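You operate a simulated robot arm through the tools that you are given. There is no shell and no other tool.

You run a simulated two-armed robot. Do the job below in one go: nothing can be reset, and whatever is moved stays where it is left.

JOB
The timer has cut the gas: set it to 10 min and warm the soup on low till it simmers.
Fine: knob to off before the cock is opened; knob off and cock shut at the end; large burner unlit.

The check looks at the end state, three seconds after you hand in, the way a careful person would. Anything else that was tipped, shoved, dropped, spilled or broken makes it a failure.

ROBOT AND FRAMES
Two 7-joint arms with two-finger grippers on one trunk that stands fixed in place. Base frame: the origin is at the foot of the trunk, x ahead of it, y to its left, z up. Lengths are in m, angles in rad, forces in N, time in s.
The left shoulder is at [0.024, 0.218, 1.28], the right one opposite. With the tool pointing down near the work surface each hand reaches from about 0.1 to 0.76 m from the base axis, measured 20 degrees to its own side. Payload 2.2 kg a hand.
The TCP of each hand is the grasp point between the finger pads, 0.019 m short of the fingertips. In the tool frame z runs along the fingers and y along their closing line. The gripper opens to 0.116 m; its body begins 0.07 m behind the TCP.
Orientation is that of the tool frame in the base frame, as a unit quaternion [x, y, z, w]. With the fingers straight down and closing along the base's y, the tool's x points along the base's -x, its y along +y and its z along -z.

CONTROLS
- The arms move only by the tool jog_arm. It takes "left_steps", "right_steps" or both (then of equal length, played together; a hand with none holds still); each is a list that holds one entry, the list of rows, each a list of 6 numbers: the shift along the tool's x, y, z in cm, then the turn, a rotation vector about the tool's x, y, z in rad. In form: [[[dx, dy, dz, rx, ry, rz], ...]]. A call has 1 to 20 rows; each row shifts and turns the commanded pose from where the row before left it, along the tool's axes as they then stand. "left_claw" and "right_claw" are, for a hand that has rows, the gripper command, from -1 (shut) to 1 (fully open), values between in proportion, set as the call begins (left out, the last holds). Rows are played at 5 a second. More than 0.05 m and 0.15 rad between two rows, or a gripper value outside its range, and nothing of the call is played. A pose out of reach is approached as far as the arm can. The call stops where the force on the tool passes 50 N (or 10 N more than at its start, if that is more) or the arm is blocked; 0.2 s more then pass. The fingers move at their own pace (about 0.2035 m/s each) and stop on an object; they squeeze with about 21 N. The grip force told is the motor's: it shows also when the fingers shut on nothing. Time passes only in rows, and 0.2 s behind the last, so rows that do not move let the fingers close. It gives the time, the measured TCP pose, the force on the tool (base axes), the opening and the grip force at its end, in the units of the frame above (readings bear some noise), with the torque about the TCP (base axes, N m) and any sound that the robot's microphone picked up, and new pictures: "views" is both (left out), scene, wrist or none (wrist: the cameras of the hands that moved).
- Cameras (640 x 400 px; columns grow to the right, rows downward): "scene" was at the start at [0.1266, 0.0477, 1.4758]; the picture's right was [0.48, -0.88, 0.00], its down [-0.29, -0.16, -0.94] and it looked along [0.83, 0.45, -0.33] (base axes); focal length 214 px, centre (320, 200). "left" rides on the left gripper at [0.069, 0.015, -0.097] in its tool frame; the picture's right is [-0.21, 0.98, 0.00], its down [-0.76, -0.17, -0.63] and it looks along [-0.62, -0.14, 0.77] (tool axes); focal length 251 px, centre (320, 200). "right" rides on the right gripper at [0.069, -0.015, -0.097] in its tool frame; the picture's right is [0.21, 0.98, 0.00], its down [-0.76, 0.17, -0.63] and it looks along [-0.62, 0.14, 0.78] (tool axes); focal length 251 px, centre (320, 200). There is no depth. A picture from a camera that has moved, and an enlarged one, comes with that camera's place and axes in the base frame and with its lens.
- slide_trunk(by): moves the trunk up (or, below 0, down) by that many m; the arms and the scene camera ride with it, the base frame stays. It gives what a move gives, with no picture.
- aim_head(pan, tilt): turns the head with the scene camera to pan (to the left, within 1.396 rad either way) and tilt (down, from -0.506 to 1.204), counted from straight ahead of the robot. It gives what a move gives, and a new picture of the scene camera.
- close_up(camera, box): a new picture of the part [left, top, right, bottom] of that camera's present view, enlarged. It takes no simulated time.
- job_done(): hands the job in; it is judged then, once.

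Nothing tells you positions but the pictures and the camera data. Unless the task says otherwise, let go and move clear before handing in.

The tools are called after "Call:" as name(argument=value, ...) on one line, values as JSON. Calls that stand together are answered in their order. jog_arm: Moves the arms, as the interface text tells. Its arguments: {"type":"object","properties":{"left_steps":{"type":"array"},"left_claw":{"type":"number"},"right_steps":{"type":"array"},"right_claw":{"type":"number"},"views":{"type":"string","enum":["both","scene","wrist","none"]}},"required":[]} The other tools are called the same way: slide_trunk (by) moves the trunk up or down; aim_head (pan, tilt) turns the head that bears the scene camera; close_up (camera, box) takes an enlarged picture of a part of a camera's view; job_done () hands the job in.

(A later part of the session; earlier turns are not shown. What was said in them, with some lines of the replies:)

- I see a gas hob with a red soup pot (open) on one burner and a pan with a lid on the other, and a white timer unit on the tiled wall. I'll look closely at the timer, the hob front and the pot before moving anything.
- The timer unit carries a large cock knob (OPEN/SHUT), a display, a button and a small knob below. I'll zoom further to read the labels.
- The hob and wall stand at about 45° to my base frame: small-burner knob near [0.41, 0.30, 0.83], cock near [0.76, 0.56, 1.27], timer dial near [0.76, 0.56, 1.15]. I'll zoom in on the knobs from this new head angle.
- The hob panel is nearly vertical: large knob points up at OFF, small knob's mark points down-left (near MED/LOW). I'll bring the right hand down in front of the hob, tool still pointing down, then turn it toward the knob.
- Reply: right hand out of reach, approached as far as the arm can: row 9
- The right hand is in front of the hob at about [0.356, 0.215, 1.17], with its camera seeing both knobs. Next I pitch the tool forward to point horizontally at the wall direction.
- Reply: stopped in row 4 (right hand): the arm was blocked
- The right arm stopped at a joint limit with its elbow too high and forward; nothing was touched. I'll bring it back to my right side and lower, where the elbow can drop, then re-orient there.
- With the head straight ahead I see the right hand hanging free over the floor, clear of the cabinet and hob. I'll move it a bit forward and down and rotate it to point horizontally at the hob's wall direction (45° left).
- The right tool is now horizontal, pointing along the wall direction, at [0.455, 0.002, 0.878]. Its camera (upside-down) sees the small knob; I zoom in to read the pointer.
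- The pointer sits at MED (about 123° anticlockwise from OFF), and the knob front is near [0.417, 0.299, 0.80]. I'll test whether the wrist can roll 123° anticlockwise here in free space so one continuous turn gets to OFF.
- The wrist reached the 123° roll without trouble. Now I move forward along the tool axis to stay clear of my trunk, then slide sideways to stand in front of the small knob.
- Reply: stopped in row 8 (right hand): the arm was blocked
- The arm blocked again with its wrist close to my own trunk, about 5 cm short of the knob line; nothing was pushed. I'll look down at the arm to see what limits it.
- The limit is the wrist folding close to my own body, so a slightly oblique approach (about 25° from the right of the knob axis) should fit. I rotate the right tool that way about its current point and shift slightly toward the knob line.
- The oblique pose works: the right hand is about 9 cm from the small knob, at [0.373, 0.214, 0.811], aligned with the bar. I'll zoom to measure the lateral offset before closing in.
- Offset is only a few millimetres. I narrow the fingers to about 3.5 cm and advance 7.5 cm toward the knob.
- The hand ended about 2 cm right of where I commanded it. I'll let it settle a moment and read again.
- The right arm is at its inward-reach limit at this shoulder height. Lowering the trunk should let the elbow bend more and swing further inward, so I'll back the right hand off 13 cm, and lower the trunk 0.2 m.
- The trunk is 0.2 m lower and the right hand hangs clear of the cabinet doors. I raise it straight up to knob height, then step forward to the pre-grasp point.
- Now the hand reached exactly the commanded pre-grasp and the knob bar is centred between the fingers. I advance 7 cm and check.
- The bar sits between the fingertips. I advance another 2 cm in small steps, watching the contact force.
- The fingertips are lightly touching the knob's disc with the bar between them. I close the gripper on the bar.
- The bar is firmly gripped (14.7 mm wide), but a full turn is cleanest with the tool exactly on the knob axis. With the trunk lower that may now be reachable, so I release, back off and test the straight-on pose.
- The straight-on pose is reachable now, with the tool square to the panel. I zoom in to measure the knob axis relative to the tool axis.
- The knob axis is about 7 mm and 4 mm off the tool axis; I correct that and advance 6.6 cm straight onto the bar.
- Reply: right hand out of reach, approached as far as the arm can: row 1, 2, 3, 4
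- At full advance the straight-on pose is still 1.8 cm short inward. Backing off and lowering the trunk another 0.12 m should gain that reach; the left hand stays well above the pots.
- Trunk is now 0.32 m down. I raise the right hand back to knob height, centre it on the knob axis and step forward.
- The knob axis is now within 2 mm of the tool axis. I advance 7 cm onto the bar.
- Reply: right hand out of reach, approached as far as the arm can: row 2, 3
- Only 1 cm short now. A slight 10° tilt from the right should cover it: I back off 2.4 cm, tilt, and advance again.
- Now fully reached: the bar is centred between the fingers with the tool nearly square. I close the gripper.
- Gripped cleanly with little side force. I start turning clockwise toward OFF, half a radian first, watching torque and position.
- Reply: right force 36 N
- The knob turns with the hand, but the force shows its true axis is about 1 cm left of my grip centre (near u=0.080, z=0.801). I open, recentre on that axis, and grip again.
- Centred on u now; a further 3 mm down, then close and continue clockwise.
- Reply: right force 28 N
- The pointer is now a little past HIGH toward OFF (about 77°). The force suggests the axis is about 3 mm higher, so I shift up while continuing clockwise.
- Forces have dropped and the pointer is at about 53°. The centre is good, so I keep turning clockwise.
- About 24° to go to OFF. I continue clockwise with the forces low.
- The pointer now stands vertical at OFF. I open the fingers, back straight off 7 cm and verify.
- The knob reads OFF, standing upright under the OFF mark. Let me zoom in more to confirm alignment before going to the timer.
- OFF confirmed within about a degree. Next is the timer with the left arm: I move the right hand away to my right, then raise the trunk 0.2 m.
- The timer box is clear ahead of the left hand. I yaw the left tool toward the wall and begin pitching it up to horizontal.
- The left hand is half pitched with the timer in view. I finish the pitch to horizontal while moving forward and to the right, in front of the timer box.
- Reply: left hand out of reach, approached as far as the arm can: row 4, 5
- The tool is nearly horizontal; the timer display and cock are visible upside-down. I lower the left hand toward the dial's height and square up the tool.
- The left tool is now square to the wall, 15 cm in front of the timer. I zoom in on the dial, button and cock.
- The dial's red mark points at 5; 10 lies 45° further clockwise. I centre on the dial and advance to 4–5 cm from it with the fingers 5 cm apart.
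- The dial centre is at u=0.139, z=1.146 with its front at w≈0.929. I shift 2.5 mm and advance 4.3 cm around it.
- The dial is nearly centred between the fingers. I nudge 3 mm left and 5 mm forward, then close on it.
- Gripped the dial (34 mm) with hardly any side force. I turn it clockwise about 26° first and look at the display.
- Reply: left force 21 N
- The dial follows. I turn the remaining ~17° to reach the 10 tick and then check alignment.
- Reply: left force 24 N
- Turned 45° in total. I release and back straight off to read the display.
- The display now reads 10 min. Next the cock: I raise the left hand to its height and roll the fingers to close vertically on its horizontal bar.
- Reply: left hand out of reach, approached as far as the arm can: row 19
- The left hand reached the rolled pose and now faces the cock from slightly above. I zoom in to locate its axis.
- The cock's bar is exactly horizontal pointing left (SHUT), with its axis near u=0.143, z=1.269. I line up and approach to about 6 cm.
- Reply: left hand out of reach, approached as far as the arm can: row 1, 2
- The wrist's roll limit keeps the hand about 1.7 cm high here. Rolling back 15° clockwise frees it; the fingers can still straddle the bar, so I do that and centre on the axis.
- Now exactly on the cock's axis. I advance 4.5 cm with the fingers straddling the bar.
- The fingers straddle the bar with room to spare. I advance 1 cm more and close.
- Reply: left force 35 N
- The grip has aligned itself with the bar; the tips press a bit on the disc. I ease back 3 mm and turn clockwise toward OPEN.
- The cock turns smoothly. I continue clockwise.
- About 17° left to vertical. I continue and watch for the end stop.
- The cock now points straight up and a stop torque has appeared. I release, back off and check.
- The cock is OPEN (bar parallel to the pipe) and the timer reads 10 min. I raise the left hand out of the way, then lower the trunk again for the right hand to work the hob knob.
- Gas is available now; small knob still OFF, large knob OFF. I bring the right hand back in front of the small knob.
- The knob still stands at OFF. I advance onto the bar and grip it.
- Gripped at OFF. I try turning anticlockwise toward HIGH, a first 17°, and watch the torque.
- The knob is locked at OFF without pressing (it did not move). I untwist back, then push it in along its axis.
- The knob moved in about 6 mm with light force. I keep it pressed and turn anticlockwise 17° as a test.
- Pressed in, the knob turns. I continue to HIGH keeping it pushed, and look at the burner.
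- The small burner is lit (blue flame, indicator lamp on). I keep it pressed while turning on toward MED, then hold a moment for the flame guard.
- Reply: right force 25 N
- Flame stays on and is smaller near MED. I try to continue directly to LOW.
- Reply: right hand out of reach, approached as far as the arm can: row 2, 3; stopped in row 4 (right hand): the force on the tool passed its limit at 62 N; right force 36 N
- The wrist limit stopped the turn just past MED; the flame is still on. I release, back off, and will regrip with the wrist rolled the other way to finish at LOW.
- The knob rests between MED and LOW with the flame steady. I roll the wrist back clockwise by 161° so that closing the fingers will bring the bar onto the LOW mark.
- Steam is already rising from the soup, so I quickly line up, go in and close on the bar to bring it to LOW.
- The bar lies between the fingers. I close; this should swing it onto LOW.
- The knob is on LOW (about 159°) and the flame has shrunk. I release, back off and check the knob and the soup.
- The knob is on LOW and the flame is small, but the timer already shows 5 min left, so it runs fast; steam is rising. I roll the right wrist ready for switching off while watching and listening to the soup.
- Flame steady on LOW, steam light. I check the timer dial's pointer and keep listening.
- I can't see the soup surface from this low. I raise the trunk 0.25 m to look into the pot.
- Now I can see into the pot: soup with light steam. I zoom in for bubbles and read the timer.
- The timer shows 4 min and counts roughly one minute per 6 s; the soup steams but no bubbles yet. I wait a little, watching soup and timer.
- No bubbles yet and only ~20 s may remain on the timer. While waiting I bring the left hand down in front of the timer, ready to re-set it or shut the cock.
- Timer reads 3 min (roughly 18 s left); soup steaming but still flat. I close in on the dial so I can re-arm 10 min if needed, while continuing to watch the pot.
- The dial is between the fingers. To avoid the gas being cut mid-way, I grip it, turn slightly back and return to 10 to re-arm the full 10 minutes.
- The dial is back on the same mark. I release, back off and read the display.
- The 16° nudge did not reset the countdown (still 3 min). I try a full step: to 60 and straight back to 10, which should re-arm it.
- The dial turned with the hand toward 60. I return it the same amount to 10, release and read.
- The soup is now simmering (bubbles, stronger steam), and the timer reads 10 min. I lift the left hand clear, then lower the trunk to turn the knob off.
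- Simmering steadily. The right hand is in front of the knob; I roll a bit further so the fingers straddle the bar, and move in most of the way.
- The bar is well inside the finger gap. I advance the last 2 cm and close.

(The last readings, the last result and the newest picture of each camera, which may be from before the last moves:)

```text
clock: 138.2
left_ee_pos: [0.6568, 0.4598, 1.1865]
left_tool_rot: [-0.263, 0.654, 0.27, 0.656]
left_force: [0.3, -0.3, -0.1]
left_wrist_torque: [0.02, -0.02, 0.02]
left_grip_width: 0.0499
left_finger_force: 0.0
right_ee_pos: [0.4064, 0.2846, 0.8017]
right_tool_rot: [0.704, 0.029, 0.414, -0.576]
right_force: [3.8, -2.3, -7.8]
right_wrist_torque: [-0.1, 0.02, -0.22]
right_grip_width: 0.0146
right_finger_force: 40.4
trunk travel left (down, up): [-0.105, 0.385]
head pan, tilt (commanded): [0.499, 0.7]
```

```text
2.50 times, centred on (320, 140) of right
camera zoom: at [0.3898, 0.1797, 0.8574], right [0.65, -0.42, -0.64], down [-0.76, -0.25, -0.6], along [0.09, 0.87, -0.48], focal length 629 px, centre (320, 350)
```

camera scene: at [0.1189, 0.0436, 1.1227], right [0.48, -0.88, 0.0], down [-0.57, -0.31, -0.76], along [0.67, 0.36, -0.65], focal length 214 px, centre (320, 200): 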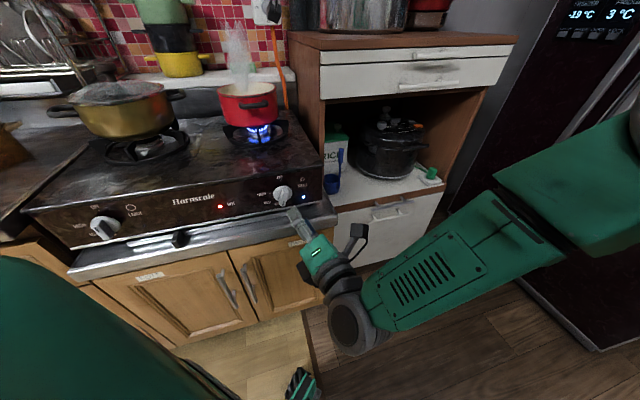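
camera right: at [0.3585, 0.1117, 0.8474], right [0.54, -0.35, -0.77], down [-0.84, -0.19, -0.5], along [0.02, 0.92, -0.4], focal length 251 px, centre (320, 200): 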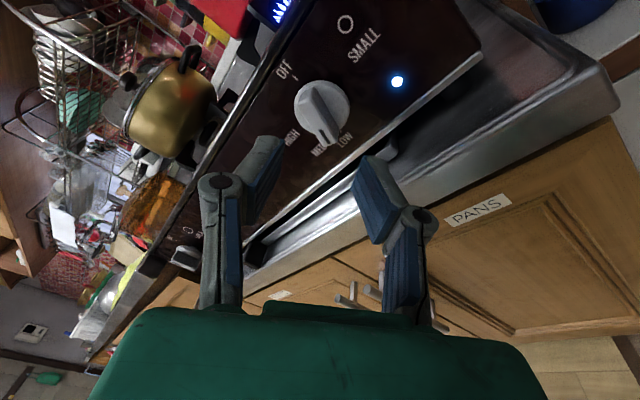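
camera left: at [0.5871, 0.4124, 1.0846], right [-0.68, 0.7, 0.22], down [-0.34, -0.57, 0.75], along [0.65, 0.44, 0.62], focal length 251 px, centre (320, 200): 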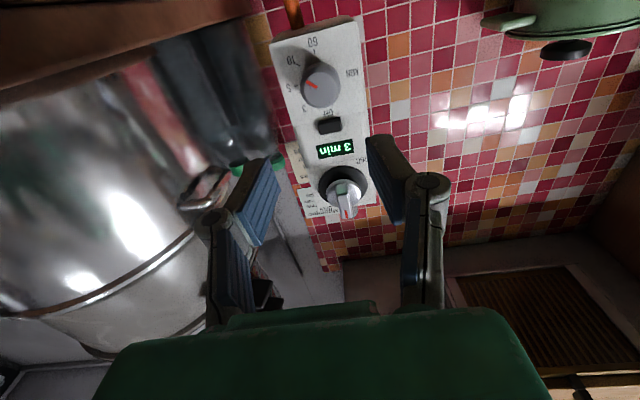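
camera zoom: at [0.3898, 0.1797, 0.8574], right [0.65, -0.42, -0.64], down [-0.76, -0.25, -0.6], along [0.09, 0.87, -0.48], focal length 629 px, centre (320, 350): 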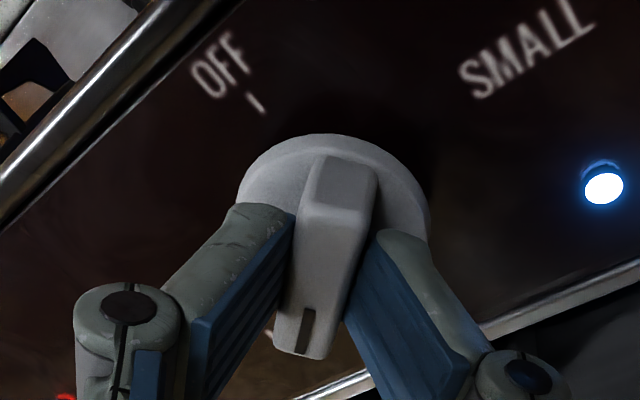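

Gripped and aligned near MED. I turn clockwise toward OFF, first 64°.

Call:
jog_arm(right_steps=[[[0, 0, 0, 0, 0, 0.14], [0, 0, 0, 0, 0, 0.14], [0, 0, 0, 0, 0, 0.14], [0, 0, 0, 0, 0, 0.14], [0, 0, 0, 0, 0, 0.14], [0, 0, 0, 0, 0, 0.14], [0, 0, 0, 0, 0, 0.14], [0, 0, 0, 0, 0, 0.14], [0, 0, 0, 0, 0, 0]]], right_claw=-1, views="none")

Call:
close_up(camera="right", box=[220, 60, 420, 220])

```text
clock: 140.2
left_ee_pos: [0.6579, 0.4615, 1.1852]
left_tool_rot: [-0.263, 0.655, 0.269, 0.656]
left_force: [0.6, 0.3, 0.3]
left_wrist_torque: [0.01, -0.02, -0.03]
left_grip_width: 0.05
left_finger_force: 0.1
right_ee_pos: [0.4053, 0.2843, 0.8012]
right_tool_rot: [-0.614, 0.351, -0.044, 0.706]
right_force: [11.9, -2.5, -27.3]
right_wrist_torque: [-0.23, 0.04, 0.15]
right_grip_width: 0.0148
right_finger_force: 40.8
trunk travel left (down, up): [-0.105, 0.385]
head pan, tilt (commanded): [0.499, 0.7]
```

```text
2.50 times, centred on (320, 140) of right
camera zoom: at [0.4089, 0.1669, 0.7846], right [-0.2, 0.13, -0.97], down [-0.98, -0.12, 0.18], along [-0.09, 0.98, 0.15], focal length 629 px, centre (320, 350)
```

zoom: 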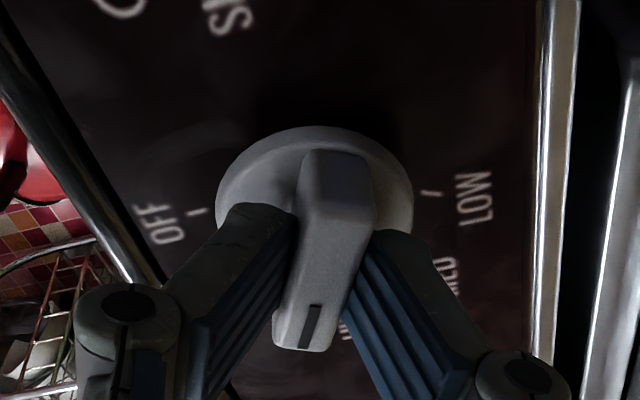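

Turning well past HIGH. I ease the sideways load slightly and continue to OFF.

Call:
jog_arm(right_steps=[[[0.2, 0.2, 0, 0, 0, 0.14], [0, 0, 0, 0, 0, 0.14], [0, 0, 0, 0, 0, 0.14], [0, 0, 0, 0, 0, 0.14], [0, 0, 0, 0, 0, 0.14], [0, 0, 0, 0, 0, 0.14], [0, 0, 0, 0, 0, 0.14], [0, 0, 0, 0, 0, 0.1], [0, 0, 0, 0, 0, 0]]], right_claw=-1, views="none")

Call:
close_up(camera="right", box=[220, 60, 420, 220])

Call:
close_up(camera="scene", box=[180, 20, 340, 220])

```text
clock: 142.2
left_ee_pos: [0.6566, 0.4615, 1.1857]
left_tool_rot: [-0.265, 0.653, 0.271, 0.656]
left_force: [0.4, 0.4, -0.6]
left_wrist_torque: [0.02, 0.0, -0.03]
left_grip_width: 0.0498
left_finger_force: 0.0
right_ee_pos: [0.4034, 0.2858, 0.8035]
right_tool_rot: [-0.345, 0.613, 0.327, 0.63]
right_force: [0.2, 7.3, 10.2]
right_wrist_torque: [0.36, -0.33, 0.0]
right_grip_width: 0.0151
right_finger_force: 41.1
trunk travel left (down, up): [-0.105, 0.385]
head pan, tilt (commanded): [0.499, 0.7]
```

```text
2.50 times, centred on (320, 140) of right
camera zoom: at [0.3655, 0.1958, 0.7329], right [-0.81, 0.53, -0.25], down [-0.51, -0.43, 0.74], along [0.29, 0.73, 0.62], focal length 629 px, centre (320, 350)
```

zoom: 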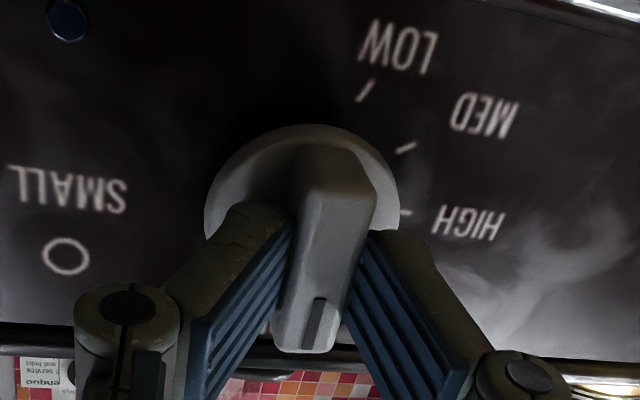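

```text
2.00 times, centred on (260, 120) of scene
camera zoom: at [0.1182, 0.0449, 1.1229], right [0.48, -0.88, 0.0], down [-0.57, -0.31, -0.76], along [0.67, 0.36, -0.65], focal length 429 px, centre (440, 360)
```

zoom: 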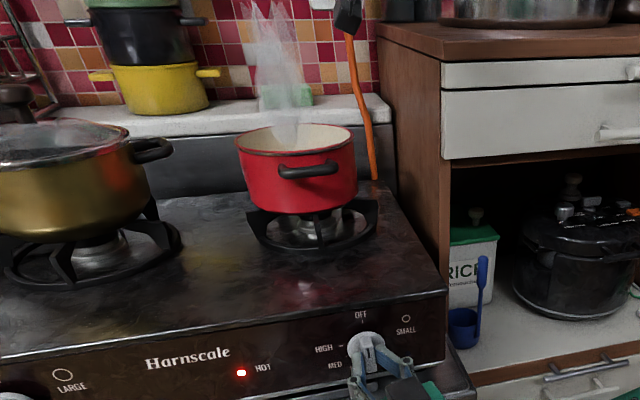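

The flame is out and its lamp is off. I add a small final turn to sit squarely on OFF, then release and back off to verify.

Call:
jog_arm(right_steps=[[[0, 0, 0, 0, 0, 0.035], [0, 0, 0, 0, 0, 0]]], right_claw=-1, views="none")

Call:
jog_arm(right_steps=[[[0, 0, 0, 0, 0, 0], [0, 0, 0, 0, 0, 0], [0, 0, -2.5, 0, 0, 0], [0, 0, -2.5, 0, 0, 0], [0, 0, -2.5, 0, 0, 0], [0, 0, 0, 0, 0, 0]]], right_claw=-0.3, views="none")

Call:
close_up(camera="scene", box=[265, 170, 310, 210])

Call:
close_up(camera="scene", box=[0, 40, 340, 260])

```text
clock: 142.8
left_ee_pos: [0.656, 0.46, 1.1876]
left_tool_rot: [-0.264, 0.654, 0.269, 0.656]
left_force: [-0.3, 0.8, 0.3]
left_wrist_torque: [0.01, 0.0, -0.02]
left_grip_width: 0.0499
left_finger_force: 0.1
right_ee_pos: [0.4031, 0.2857, 0.8024]
right_tool_rot: [-0.335, 0.619, 0.337, 0.625]
right_force: [1.1, 8.7, 14.2]
right_wrist_torque: [0.52, -0.54, -0.08]
right_grip_width: 0.0153
right_finger_force: 41.4
trunk travel left (down, up): [-0.105, 0.385]
head pan, tilt (commanded): [0.499, 0.7]
```

```text
clock: 144.2
left_ee_pos: [0.6577, 0.4599, 1.1862]
left_tool_rot: [-0.263, 0.653, 0.271, 0.656]
left_force: [-0.3, -0.1, 0.2]
left_wrist_torque: [0.03, -0.02, -0.01]
left_grip_width: 0.0499
left_finger_force: 0.1
right_ee_pos: [0.362, 0.2222, 0.7996]
right_tool_rot: [-0.334, 0.62, 0.336, 0.625]
right_force: [-0.7, 0.4, 0.4]
right_wrist_torque: [-0.01, 0.03, 0.01]
right_grip_width: 0.0405
right_finger_force: 0.1
trunk travel left (down, up): [-0.105, 0.385]
head pan, tilt (commanded): [0.499, 0.7]
```

```text
10.00 times, centred on (288, 190) of scene
camera zoom: at [0.1192, 0.0435, 1.1226], right [0.48, -0.88, 0.0], down [-0.57, -0.31, -0.76], along [0.67, 0.36, -0.65], focal length 2145 px, centre (645, 300)
```

zoom: 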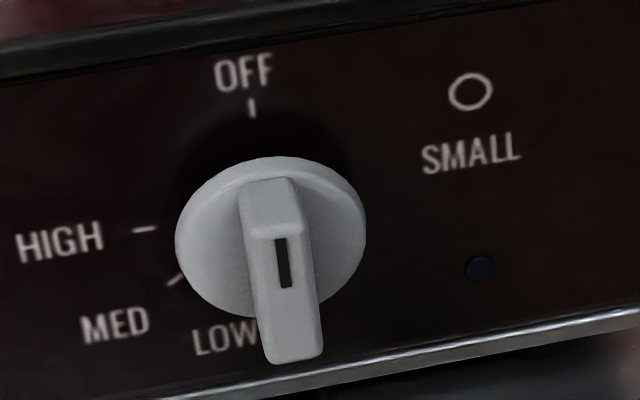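

```text
1.82 times, centred on (170, 150) of scene
camera zoom: at [0.1192, 0.0435, 1.1226], right [0.48, -0.88, 0.0], down [-0.57, -0.31, -0.76], along [0.67, 0.36, -0.65], focal length 390 px, centre (593, 291)
```

zoom: 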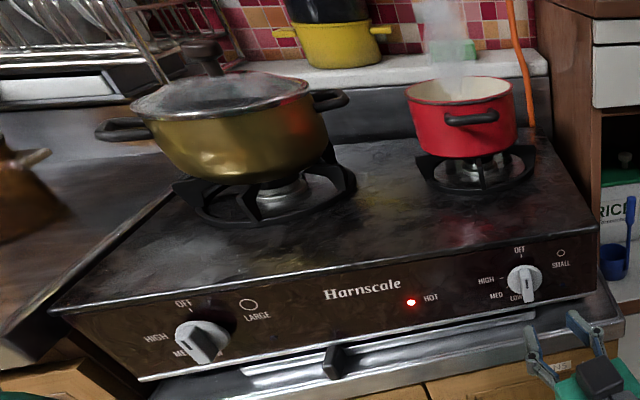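

Knob OFF, flame out. Now the cock: I move the right hand away to the right again and raise the trunk 0.15 m for the left arm.

Call:
jog_arm(right_steps=[[[0, -4.6, -1.2, 0, 0, 0], [0, -4.6, -1.2, 0, 0, 0], [0, -4.6, -0.8, 0, 0, 0], [0, -4.6, -0.8, 0, 0, 0], [0, -4.6, -0.8, 0, 0, 0], [0, 0, 0, 0, 0, 0]]], views="none")

Call:
slide_trunk(by=0.15)

Call:
close_up(camera="left", box=[240, 0, 400, 150])

```text
clock: 145.6
left_ee_pos: [0.6564, 0.4596, 1.1855]
left_tool_rot: [-0.264, 0.653, 0.27, 0.656]
left_force: [0.6, 0.5, 0.8]
left_wrist_torque: [0.03, 0.02, 0.03]
left_grip_width: 0.0499
left_finger_force: 0.1
right_ee_pos: [0.5296, 0.0548, 0.8039]
right_tool_rot: [-0.335, 0.62, 0.337, 0.625]
right_force: [0.6, 0.0, 0.1]
right_wrist_torque: [0.02, 0.0, 0.0]
right_grip_width: 0.0407
right_finger_force: 0.1
trunk travel left (down, up): [-0.105, 0.385]
head pan, tilt (commanded): [0.499, 0.7]
```

```text
clock: 147.3
left_ee_pos: [0.6585, 0.4606, 1.3355]
left_tool_rot: [-0.263, 0.654, 0.27, 0.656]
left_force: [-0.1, -0.6, 0.3]
left_wrist_torque: [0.02, 0.02, 0.01]
left_grip_width: 0.0498
left_finger_force: 0.0
right_ee_pos: [0.5283, 0.0576, 0.9531]
right_tool_rot: [-0.335, 0.62, 0.337, 0.624]
right_force: [0.4, 0.3, 0.0]
right_wrist_torque: [-0.01, 0.02, -0.01]
right_grip_width: 0.0405
right_finger_force: 0.0
trunk travel left (down, up): [-0.255, 0.235]
head pan, tilt (commanded): [0.499, 0.7]
```

```text
2.67 times, centred on (320, 75) of left
camera zoom: at [0.5761, 0.4037, 1.2668], right [-0.68, 0.7, 0.22], down [-0.34, -0.57, 0.75], along [0.65, 0.44, 0.62], focal length 670 px, centre (320, 533)
```

zoom: 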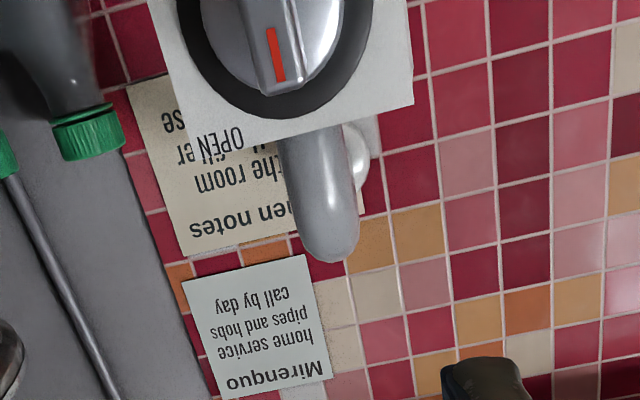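

I lower the left hand to the cock's height and approach it with the fingers either side of the vertical bar.

Call:
jog_arm(left_steps=[[[3.3, 0, 0, 0, 0, 0], [3.35, 0, 1.0, 0, 0, 0], [0, 0, 3.0, 0, 0, 0], [0, 0, 3.0, 0, 0, 0], [0, 0, 0, 0, 0, 0]]], left_claw=-0.3, views="wrist")

Call:
close_up(camera="left", box=[240, 20, 400, 170])

```text
clock: 148.5
left_ee_pos: [0.7071, 0.5077, 1.2683]
left_tool_rot: [-0.263, 0.653, 0.269, 0.657]
left_force: [-0.1, -0.6, -0.3]
left_wrist_torque: [-0.01, 0.04, 0.0]
left_grip_width: 0.0405
left_finger_force: 0.2
right_ee_pos: [0.5275, 0.0562, 0.953]
right_tool_rot: [-0.335, 0.619, 0.337, 0.625]
right_force: [0.3, 0.5, 0.1]
right_wrist_torque: [0.01, -0.02, 0.02]
right_grip_width: 0.0409
right_finger_force: 0.1
trunk travel left (down, up): [-0.255, 0.235]
head pan, tilt (commanded): [0.499, 0.7]
camera left: at [0.6258, 0.4511, 1.1989], right [-0.68, 0.7, 0.22], down [-0.34, -0.57, 0.75], along [0.65, 0.44, 0.62], focal length 251 px, centre (320, 200)
```

left: 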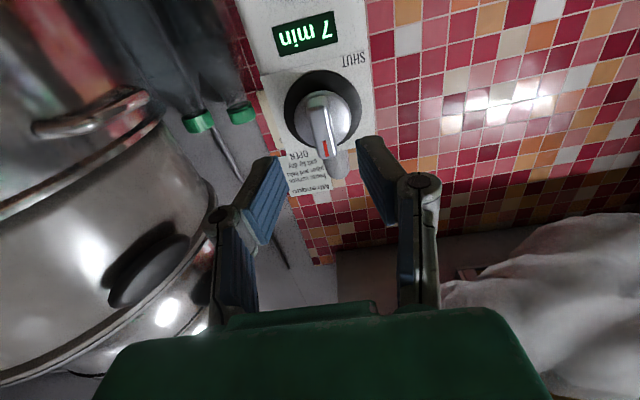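

```text
2.67 times, centred on (320, 95) of left
camera zoom: at [0.6258, 0.4511, 1.1989], right [-0.68, 0.7, 0.22], down [-0.34, -0.57, 0.75], along [0.65, 0.44, 0.62], focal length 670 px, centre (320, 480)
```

zoom: 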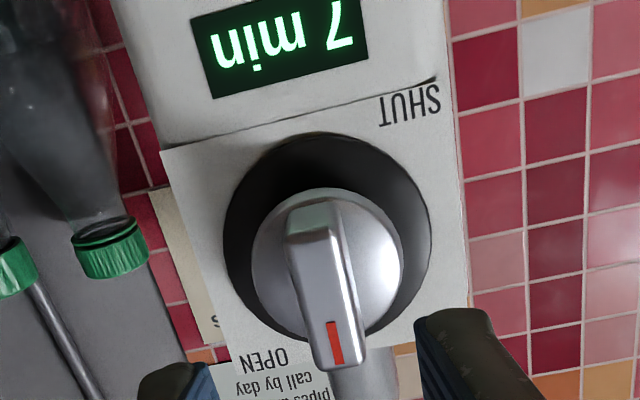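

Centred within 2 mm. I advance 5.5 cm and grip the bar.

Call:
jog_arm(left_steps=[[[0, 0.2, 2.0, 0, 0, 0], [0, 0, 2.0, 0, 0, 0], [0, 0, 1.4, 0, 0, 0], [0, 0, 0, 0, 0, 0]]], left_claw=-0.3, views="none")

Call:
jog_arm(left_steps=[[[0, 0, 0, 0, 0, 0], [0, 0, 0, 0, 0, 0], [0, 0, 0, 0, 0, 0]]], left_claw=-1, views="none")

Call:
close_up(camera="left", box=[220, 40, 420, 220])

```text
clock: 149.5
left_ee_pos: [0.7453, 0.5478, 1.2693]
left_tool_rot: [-0.262, 0.654, 0.27, 0.656]
left_force: [0.1, 0.9, -1.0]
left_wrist_torque: [0.03, 0.0, 0.02]
left_grip_width: 0.0408
left_finger_force: 0.0
right_ee_pos: [0.5292, 0.0561, 0.9533]
right_tool_rot: [-0.335, 0.619, 0.338, 0.625]
right_force: [0.5, -0.3, 0.1]
right_wrist_torque: [0.03, 0.0, -0.01]
right_grip_width: 0.0404
right_finger_force: 0.0
trunk travel left (down, up): [-0.255, 0.235]
head pan, tilt (commanded): [0.499, 0.7]
```

```text
clock: 150.3
left_ee_pos: [0.7449, 0.5466, 1.2705]
left_tool_rot: [-0.262, 0.654, 0.27, 0.657]
left_force: [-3.6, -7.2, -0.6]
left_wrist_torque: [-0.79, 0.49, -0.15]
left_grip_width: 0.0151
left_finger_force: 41.0
right_ee_pos: [0.5278, 0.0553, 0.9536]
right_tool_rot: [-0.335, 0.62, 0.337, 0.625]
right_force: [-0.3, -0.6, -0.1]
right_wrist_torque: [0.03, 0.01, 0.0]
right_grip_width: 0.0405
right_finger_force: 0.2
trunk travel left (down, up): [-0.255, 0.235]
head pan, tilt (commanded): [0.499, 0.7]
```

```text
2.22 times, centred on (320, 130) of left
camera zoom: at [0.6639, 0.491, 1.2015], right [-0.68, 0.7, 0.22], down [-0.34, -0.57, 0.75], along [0.65, 0.44, 0.62], focal length 559 px, centre (320, 356)
```

zoom: 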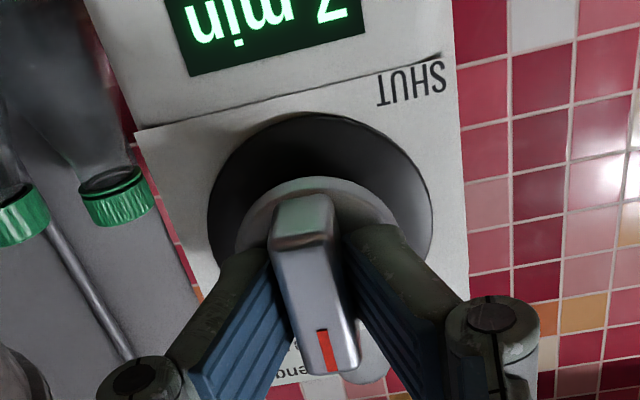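

Gripped. I turn it anticlockwise toward SHUT.

Call:
jog_arm(left_steps=[[[0, 0, 0, 0, 0, -0.12], [0, 0, 0, 0, 0, -0.12], [0, 0, 0, 0, 0, -0.12], [0, 0, 0, 0, 0, -0.12], [0, 0, 0, 0, 0, -0.12], [0, 0, 0, 0, 0, -0.12], [0, 0, 0, 0, 0, -0.12], [0, 0, 0, 0, 0, 0]]], left_claw=-1, views="none")

Call:
close_up(camera="left", box=[220, 40, 420, 220])

```text
clock: 152.1
left_ee_pos: [0.744, 0.5485, 1.2689]
left_tool_rot: [-0.508, 0.489, -0.023, 0.709]
left_force: [-5.7, -6.3, -7.1]
left_wrist_torque: [0.23, -0.24, 0.56]
left_grip_width: 0.0152
left_finger_force: 41.2
right_ee_pos: [0.5293, 0.0561, 0.9524]
right_tool_rot: [-0.334, 0.62, 0.336, 0.625]
right_force: [0.2, 0.2, 0.0]
right_wrist_torque: [0.04, -0.02, -0.03]
right_grip_width: 0.0405
right_finger_force: 0.0
trunk travel left (down, up): [-0.255, 0.235]
head pan, tilt (commanded): [0.499, 0.7]
```

```text
2.22 times, centred on (320, 130) of left
camera zoom: at [0.7028, 0.4512, 1.2126], right [-0.57, 0.59, -0.58], down [-0.77, -0.12, 0.63], along [0.3, 0.8, 0.52], focal length 559 px, centre (320, 356)
```

zoom: 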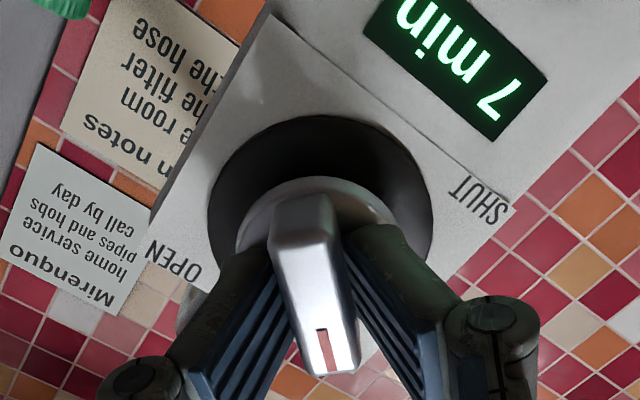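

Halfway. I continue toward horizontal, watching for the wrist limit.

Call:
jog_arm(left_steps=[[[0, 0, 0, 0, 0, -0.1], [0, 0, 0, 0, 0, -0.1], [0, 0, 0, 0, 0, -0.1], [0, 0, 0, 0, 0, -0.1], [0, 0, 0, 0, 0, -0.1], [0, 0, 0, 0, 0, 0]]], left_claw=-1, views="none")

Call:
close_up(camera="left", box=[220, 40, 420, 220])

```text
clock: 153.5
left_ee_pos: [0.744, 0.5489, 1.2691]
left_tool_rot: [-0.613, 0.348, -0.196, 0.681]
left_force: [-7.5, -6.9, -11.6]
left_wrist_torque: [-0.09, 0.1, 0.02]
left_grip_width: 0.0153
left_finger_force: 41.6
right_ee_pos: [0.5291, 0.057, 0.9533]
right_tool_rot: [-0.335, 0.62, 0.337, 0.624]
right_force: [-0.2, -0.3, -0.2]
right_wrist_torque: [0.04, 0.0, -0.01]
right_grip_width: 0.0406
right_finger_force: 0.0
trunk travel left (down, up): [-0.255, 0.235]
head pan, tilt (commanded): [0.499, 0.7]
```

```text
2.22 times, centred on (320, 130) of left
camera zoom: at [0.7179, 0.4358, 1.2387], right [-0.3, 0.32, -0.9], down [-0.94, 0.05, 0.34], along [0.16, 0.95, 0.28], focal length 559 px, centre (320, 356)
```

zoom: 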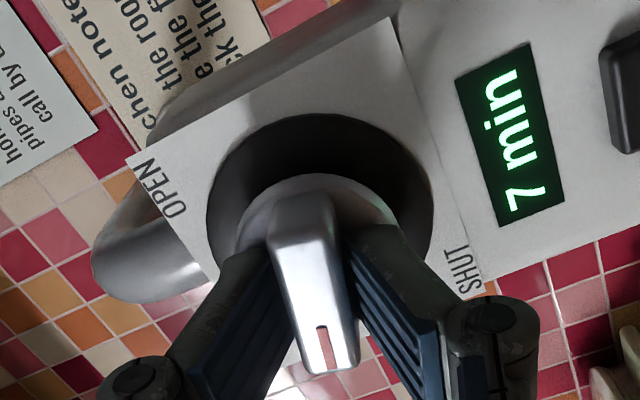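

Only ~13° to go. I make the last part in small steps.

Call:
jog_arm(left_steps=[[[0, 0, 0, 0, 0, -0.08], [0, 0, 0, 0, 0, -0.08], [0, 0, 0, 0, 0, -0.08], [0, 0, 0, 0, 0, 0]]], left_claw=-1, views="none")

Call:
close_up(camera="left", box=[220, 40, 420, 220])

```text
clock: 154.5
left_ee_pos: [0.7436, 0.5494, 1.2678]
left_tool_rot: [-0.65, 0.273, -0.275, 0.653]
left_force: [-18.2, -9.8, -20.4]
left_wrist_torque: [-0.17, 0.3, 0.74]
left_grip_width: 0.0151
left_finger_force: 41.1
right_ee_pos: [0.5284, 0.0569, 0.9547]
right_tool_rot: [-0.335, 0.62, 0.337, 0.625]
right_force: [-0.5, -0.4, -0.2]
right_wrist_torque: [-0.01, -0.01, -0.04]
right_grip_width: 0.0409
right_finger_force: 0.1
trunk travel left (down, up): [-0.255, 0.235]
head pan, tilt (commanded): [0.499, 0.7]
```

```text
2.22 times, centred on (320, 130) of left
camera zoom: at [0.7217, 0.432, 1.2543], right [-0.15, 0.15, -0.98], down [-0.98, 0.1, 0.16], along [0.12, 0.98, 0.14], focal length 559 px, centre (320, 356)
```

zoom: 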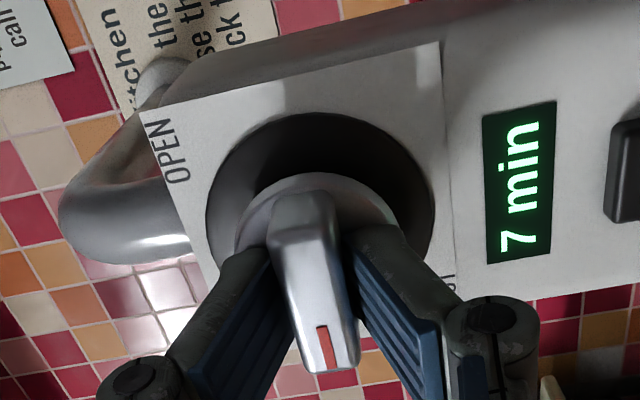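

The bar is horizontal at SHUT. I press very slightly further to seat it against its stop, then release and check.

Call:
jog_arm(left_steps=[[[0, 0, 0, 0, 0, -0.04], [0, 0, 0, 0, 0, 0]]], left_claw=-1, views="none")

Call:
jog_arm(left_steps=[[[0, 0, 0, 0, 0, 0], [0, 0, 0, 0, 0, 0], [0, 0, -2.5, 0, 0, 0], [0, 0, -3.5, 0, 0, 0], [0, 0, -4.0, 0, 0, 0], [0, 0, 0, 0, 0, 0]]], left_claw=-0.3, views="wrist")

Call:
close_up(camera="left", box=[260, 0, 460, 140])

```text
clock: 155.1
left_ee_pos: [0.7427, 0.5501, 1.2689]
left_tool_rot: [0.657, -0.261, 0.288, -0.646]
left_force: [-26.8, -10.0, -27.8]
left_wrist_torque: [0.44, 1.11, -0.25]
left_grip_width: 0.0155
left_finger_force: 41.7
right_ee_pos: [0.5287, 0.057, 0.9535]
right_tool_rot: [-0.336, 0.619, 0.337, 0.625]
right_force: [0.2, 0.0, 0.5]
right_wrist_torque: [0.02, -0.02, -0.01]
right_grip_width: 0.0407
right_finger_force: 0.1
trunk travel left (down, up): [-0.255, 0.235]
head pan, tilt (commanded): [0.499, 0.7]
```

```text
clock: 156.5
left_ee_pos: [0.6742, 0.4818, 1.2746]
left_tool_rot: [0.657, -0.263, 0.287, -0.646]
left_force: [1.0, -0.3, -0.4]
left_wrist_torque: [0.0, 0.04, 0.02]
left_grip_width: 0.0406
left_finger_force: 0.1
left hand out of reach, approached as far as the arm can: row 5
right_ee_pos: [0.5303, 0.0568, 0.9542]
right_tool_rot: [-0.334, 0.62, 0.337, 0.625]
right_force: [-0.3, 0.0, -0.3]
right_wrist_torque: [-0.01, 0.01, 0.01]
right_grip_width: 0.0406
right_finger_force: 0.1
trunk travel left (down, up): [-0.255, 0.235]
head pan, tilt (commanded): [0.499, 0.7]
camera left: at [0.6513, 0.3637, 1.2635], right [-0.13, 0.13, -0.98], down [-0.98, 0.1, 0.14], along [0.12, 0.99, 0.11], focal length 251 px, centre (320, 200)
```

left: 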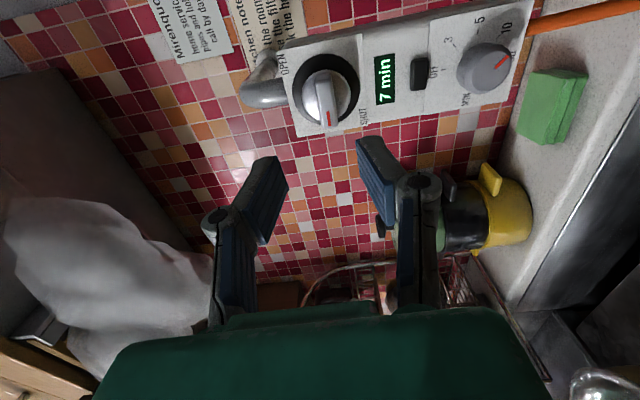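

```text
2.86 times, centred on (360, 70) of left
camera zoom: at [0.6513, 0.3637, 1.2635], right [-0.13, 0.13, -0.98], down [-0.98, 0.1, 0.14], along [0.12, 0.99, 0.11], focal length 718 px, centre (206, 571)
```

zoom: 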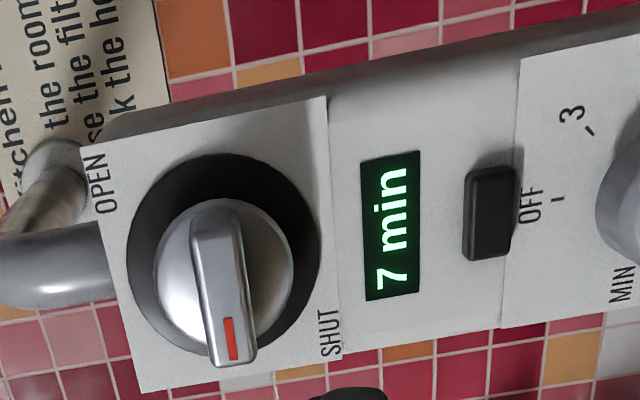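

The cock is firmly at SHUT against its stop, and the dial stays at 10. I roll the left wrist back and retreat, then inspect the whole scene.

Call:
jog_arm(left_steps=[[[0, 0, -1.0, 0, 0, 0.14], [0, 0, -1.0, 0, 0, 0.14], [0, 0, -1.0, 0, 0, 0.14], [0, 0, -1.0, 0, 0, 0.14], [0, 0, -1.0, 0, 0, 0.14], [0, 0, 0, 0, 0, 0.14], [0, 0, 0, 0, 0, 0.14], [0, 0, 0, 0, 0, 0.14], [0, 0, 0, 0, 0, 0.14], [0, 0, 0, 0, 0, 0.14], [-3.0, 0, 0, 0, 0, 0], [-3.0, 0, -2.0, 0, 0, 0], [-3.0, 0, -2.0, 0, 0, 0], [0, 0, 0, 0, 0, 0]]], left_claw=0, views="none")

Call:
aim_head(pan=0.6, tilt=0.5)

Call:
close_up(camera="left", box=[200, 0, 440, 200])

```text
clock: 159.5
left_ee_pos: [0.5942, 0.4278, 1.3639]
left_tool_rot: [-0.333, 0.621, 0.196, 0.681]
left_force: [0.8, 0.6, 0.1]
left_wrist_torque: [-0.01, 0.01, 0.01]
left_grip_width: 0.0582
left_finger_force: 0.0
right_ee_pos: [0.5295, 0.0557, 0.9521]
right_tool_rot: [-0.335, 0.621, 0.337, 0.623]
right_force: [0.2, -0.2, 0.3]
right_wrist_torque: [0.02, 0.0, -0.02]
right_grip_width: 0.0405
right_finger_force: 0.0
trunk travel left (down, up): [-0.255, 0.235]
head pan, tilt (commanded): [0.499, 0.7]
```

```text
clock: 160.2
left_ee_pos: [0.5932, 0.4287, 1.3636]
left_tool_rot: [-0.334, 0.62, 0.197, 0.682]
left_force: [-0.1, 0.0, 0.1]
left_wrist_torque: [-0.03, -0.04, -0.03]
left_grip_width: 0.0579
left_finger_force: 0.1
right_ee_pos: [0.5284, 0.0554, 0.9533]
right_tool_rot: [-0.335, 0.62, 0.337, 0.624]
right_force: [0.3, 0.0, 0.2]
right_wrist_torque: [0.0, 0.01, -0.02]
right_grip_width: 0.0405
right_finger_force: 0.1
trunk travel left (down, up): [-0.255, 0.235]
head pan, tilt (commanded): [0.6, 0.499]
camera scene: at [0.1203, 0.0533, 1.2903], right [0.56, -0.83, 0.0], down [-0.4, -0.27, -0.88], along [0.72, 0.5, -0.48], focal length 214 px, centre (320, 200)
```

scene: 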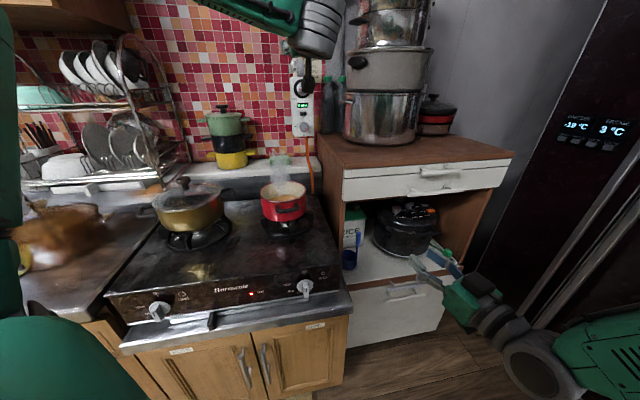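

```text
2.00 times, centred on (320, 100) of left
camera zoom: at [0.5228, 0.3609, 1.2945], right [-0.7, 0.72, 0.0], down [-0.46, -0.45, 0.77], along [0.55, 0.54, 0.64], focal length 503 px, centre (320, 400)
```

zoom: 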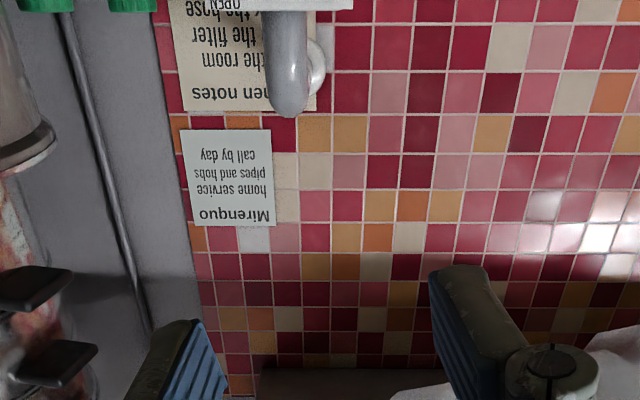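

Everything seems in place. I zoom on the timer, knobs and soup for a final check.

Call:
close_up(camera="scene", box=[280, 60, 330, 150])

Call:
close_up(camera="scene", box=[280, 260, 350, 310])

Call:
close_up(camera="scene", box=[130, 280, 200, 330])

Call:
close_up(camera="scene", box=[140, 150, 320, 260])

```text
4.44 times, centred on (305, 105) of scene
camera zoom: at [0.1203, 0.0533, 1.2903], right [0.56, -0.83, 0.0], down [-0.4, -0.27, -0.88], along [0.72, 0.5, -0.48], focal length 953 px, centre (387, 622)
```

zoom: 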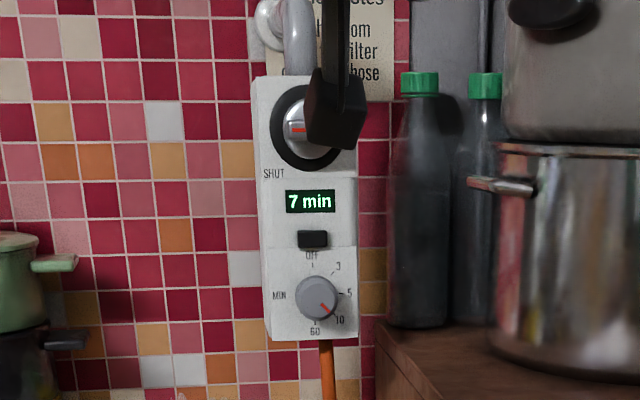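

```text
8.00 times, centred on (315, 285) of scene
camera zoom: at [0.1203, 0.0533, 1.2903], right [0.56, -0.83, 0.0], down [-0.4, -0.27, -0.88], along [0.72, 0.5, -0.48], focal length 1716 px, centre (360, -480)
```

zoom: 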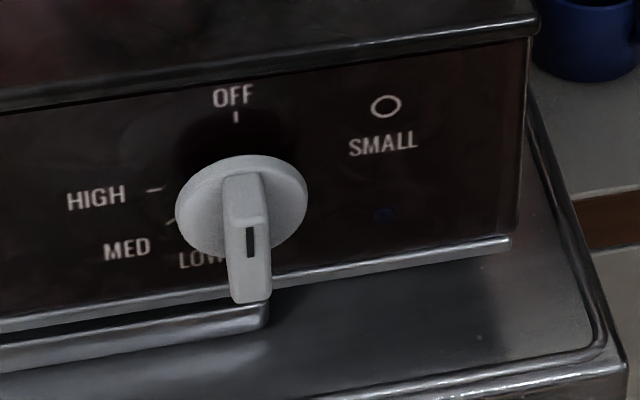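

```text
8.00 times, centred on (165, 305) of scene
camera zoom: at [0.1203, 0.0533, 1.2903], right [0.56, -0.83, 0.0], down [-0.4, -0.27, -0.88], along [0.72, 0.5, -0.48], focal length 1716 px, centre (1560, -640)
```

zoom: 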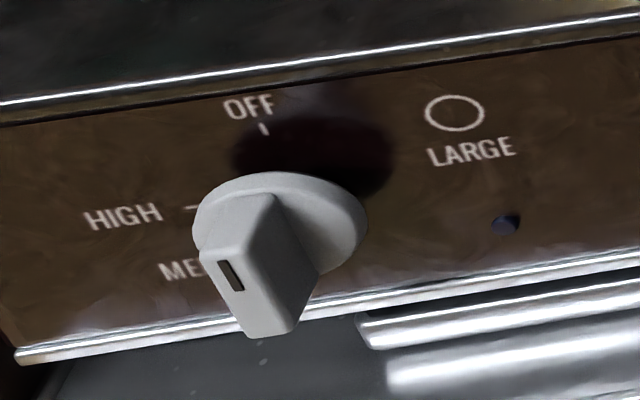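

```text
3.56 times, centred on (230, 205) of scene
camera zoom: at [0.1203, 0.0533, 1.2903], right [0.56, -0.83, 0.0], down [-0.4, -0.27, -0.88], along [0.72, 0.5, -0.48], focal length 763 px, centre (640, 182)
```

zoom: 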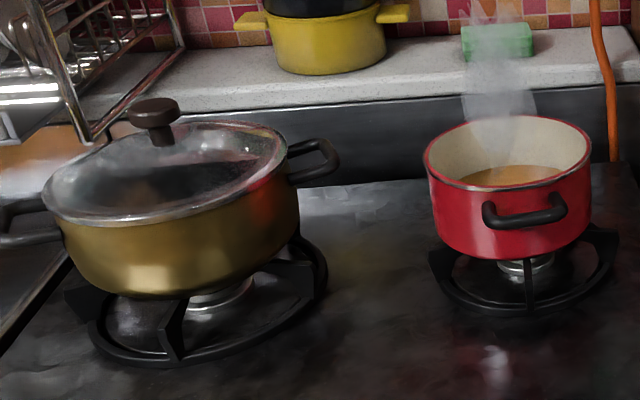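

Small knob OFF with the flame out, cock at SHUT, timer dial on 10, large knob OFF and unlit. The soup has simmered, nothing is spilled, and both hands are clear, so I hand in.

Call:
job_done()

```text
The job is handed in.
```

I set the timer to 10 min and warmed the soup on low until it simmered. The gas is off again, and I have handed the job in; I haven't seen the check's result.

- **Start:** I turned the small knob from MED to OFF before touching the cock. Then I set the timer dial from 5 to 10 min and opened the cock.
- **Lighting:** The knob had to be pushed in to turn. The burner lit at HIGH, and I brought it down to LOW. It sat around MED for about 8 s on the way because I had to change my grip.
- **Timer:** It counts down about one minute every 6 s. With 3 min showing and no bubbles yet, I turned the dial to 60 and straight back to 10. That restarted it at 10 min and kept the gas from being cut.
- **End state:** The small knob is OFF with the flame out, and the cock is shut against its stop. The large knob is OFF and its burner stayed unlit. The dial is on 10, and the display has stopped at 7 min since the cock was shut.

In the last pictures nothing was spilled or knocked over. Both grippers have let go and are clear; the left hand is still high above the hob.
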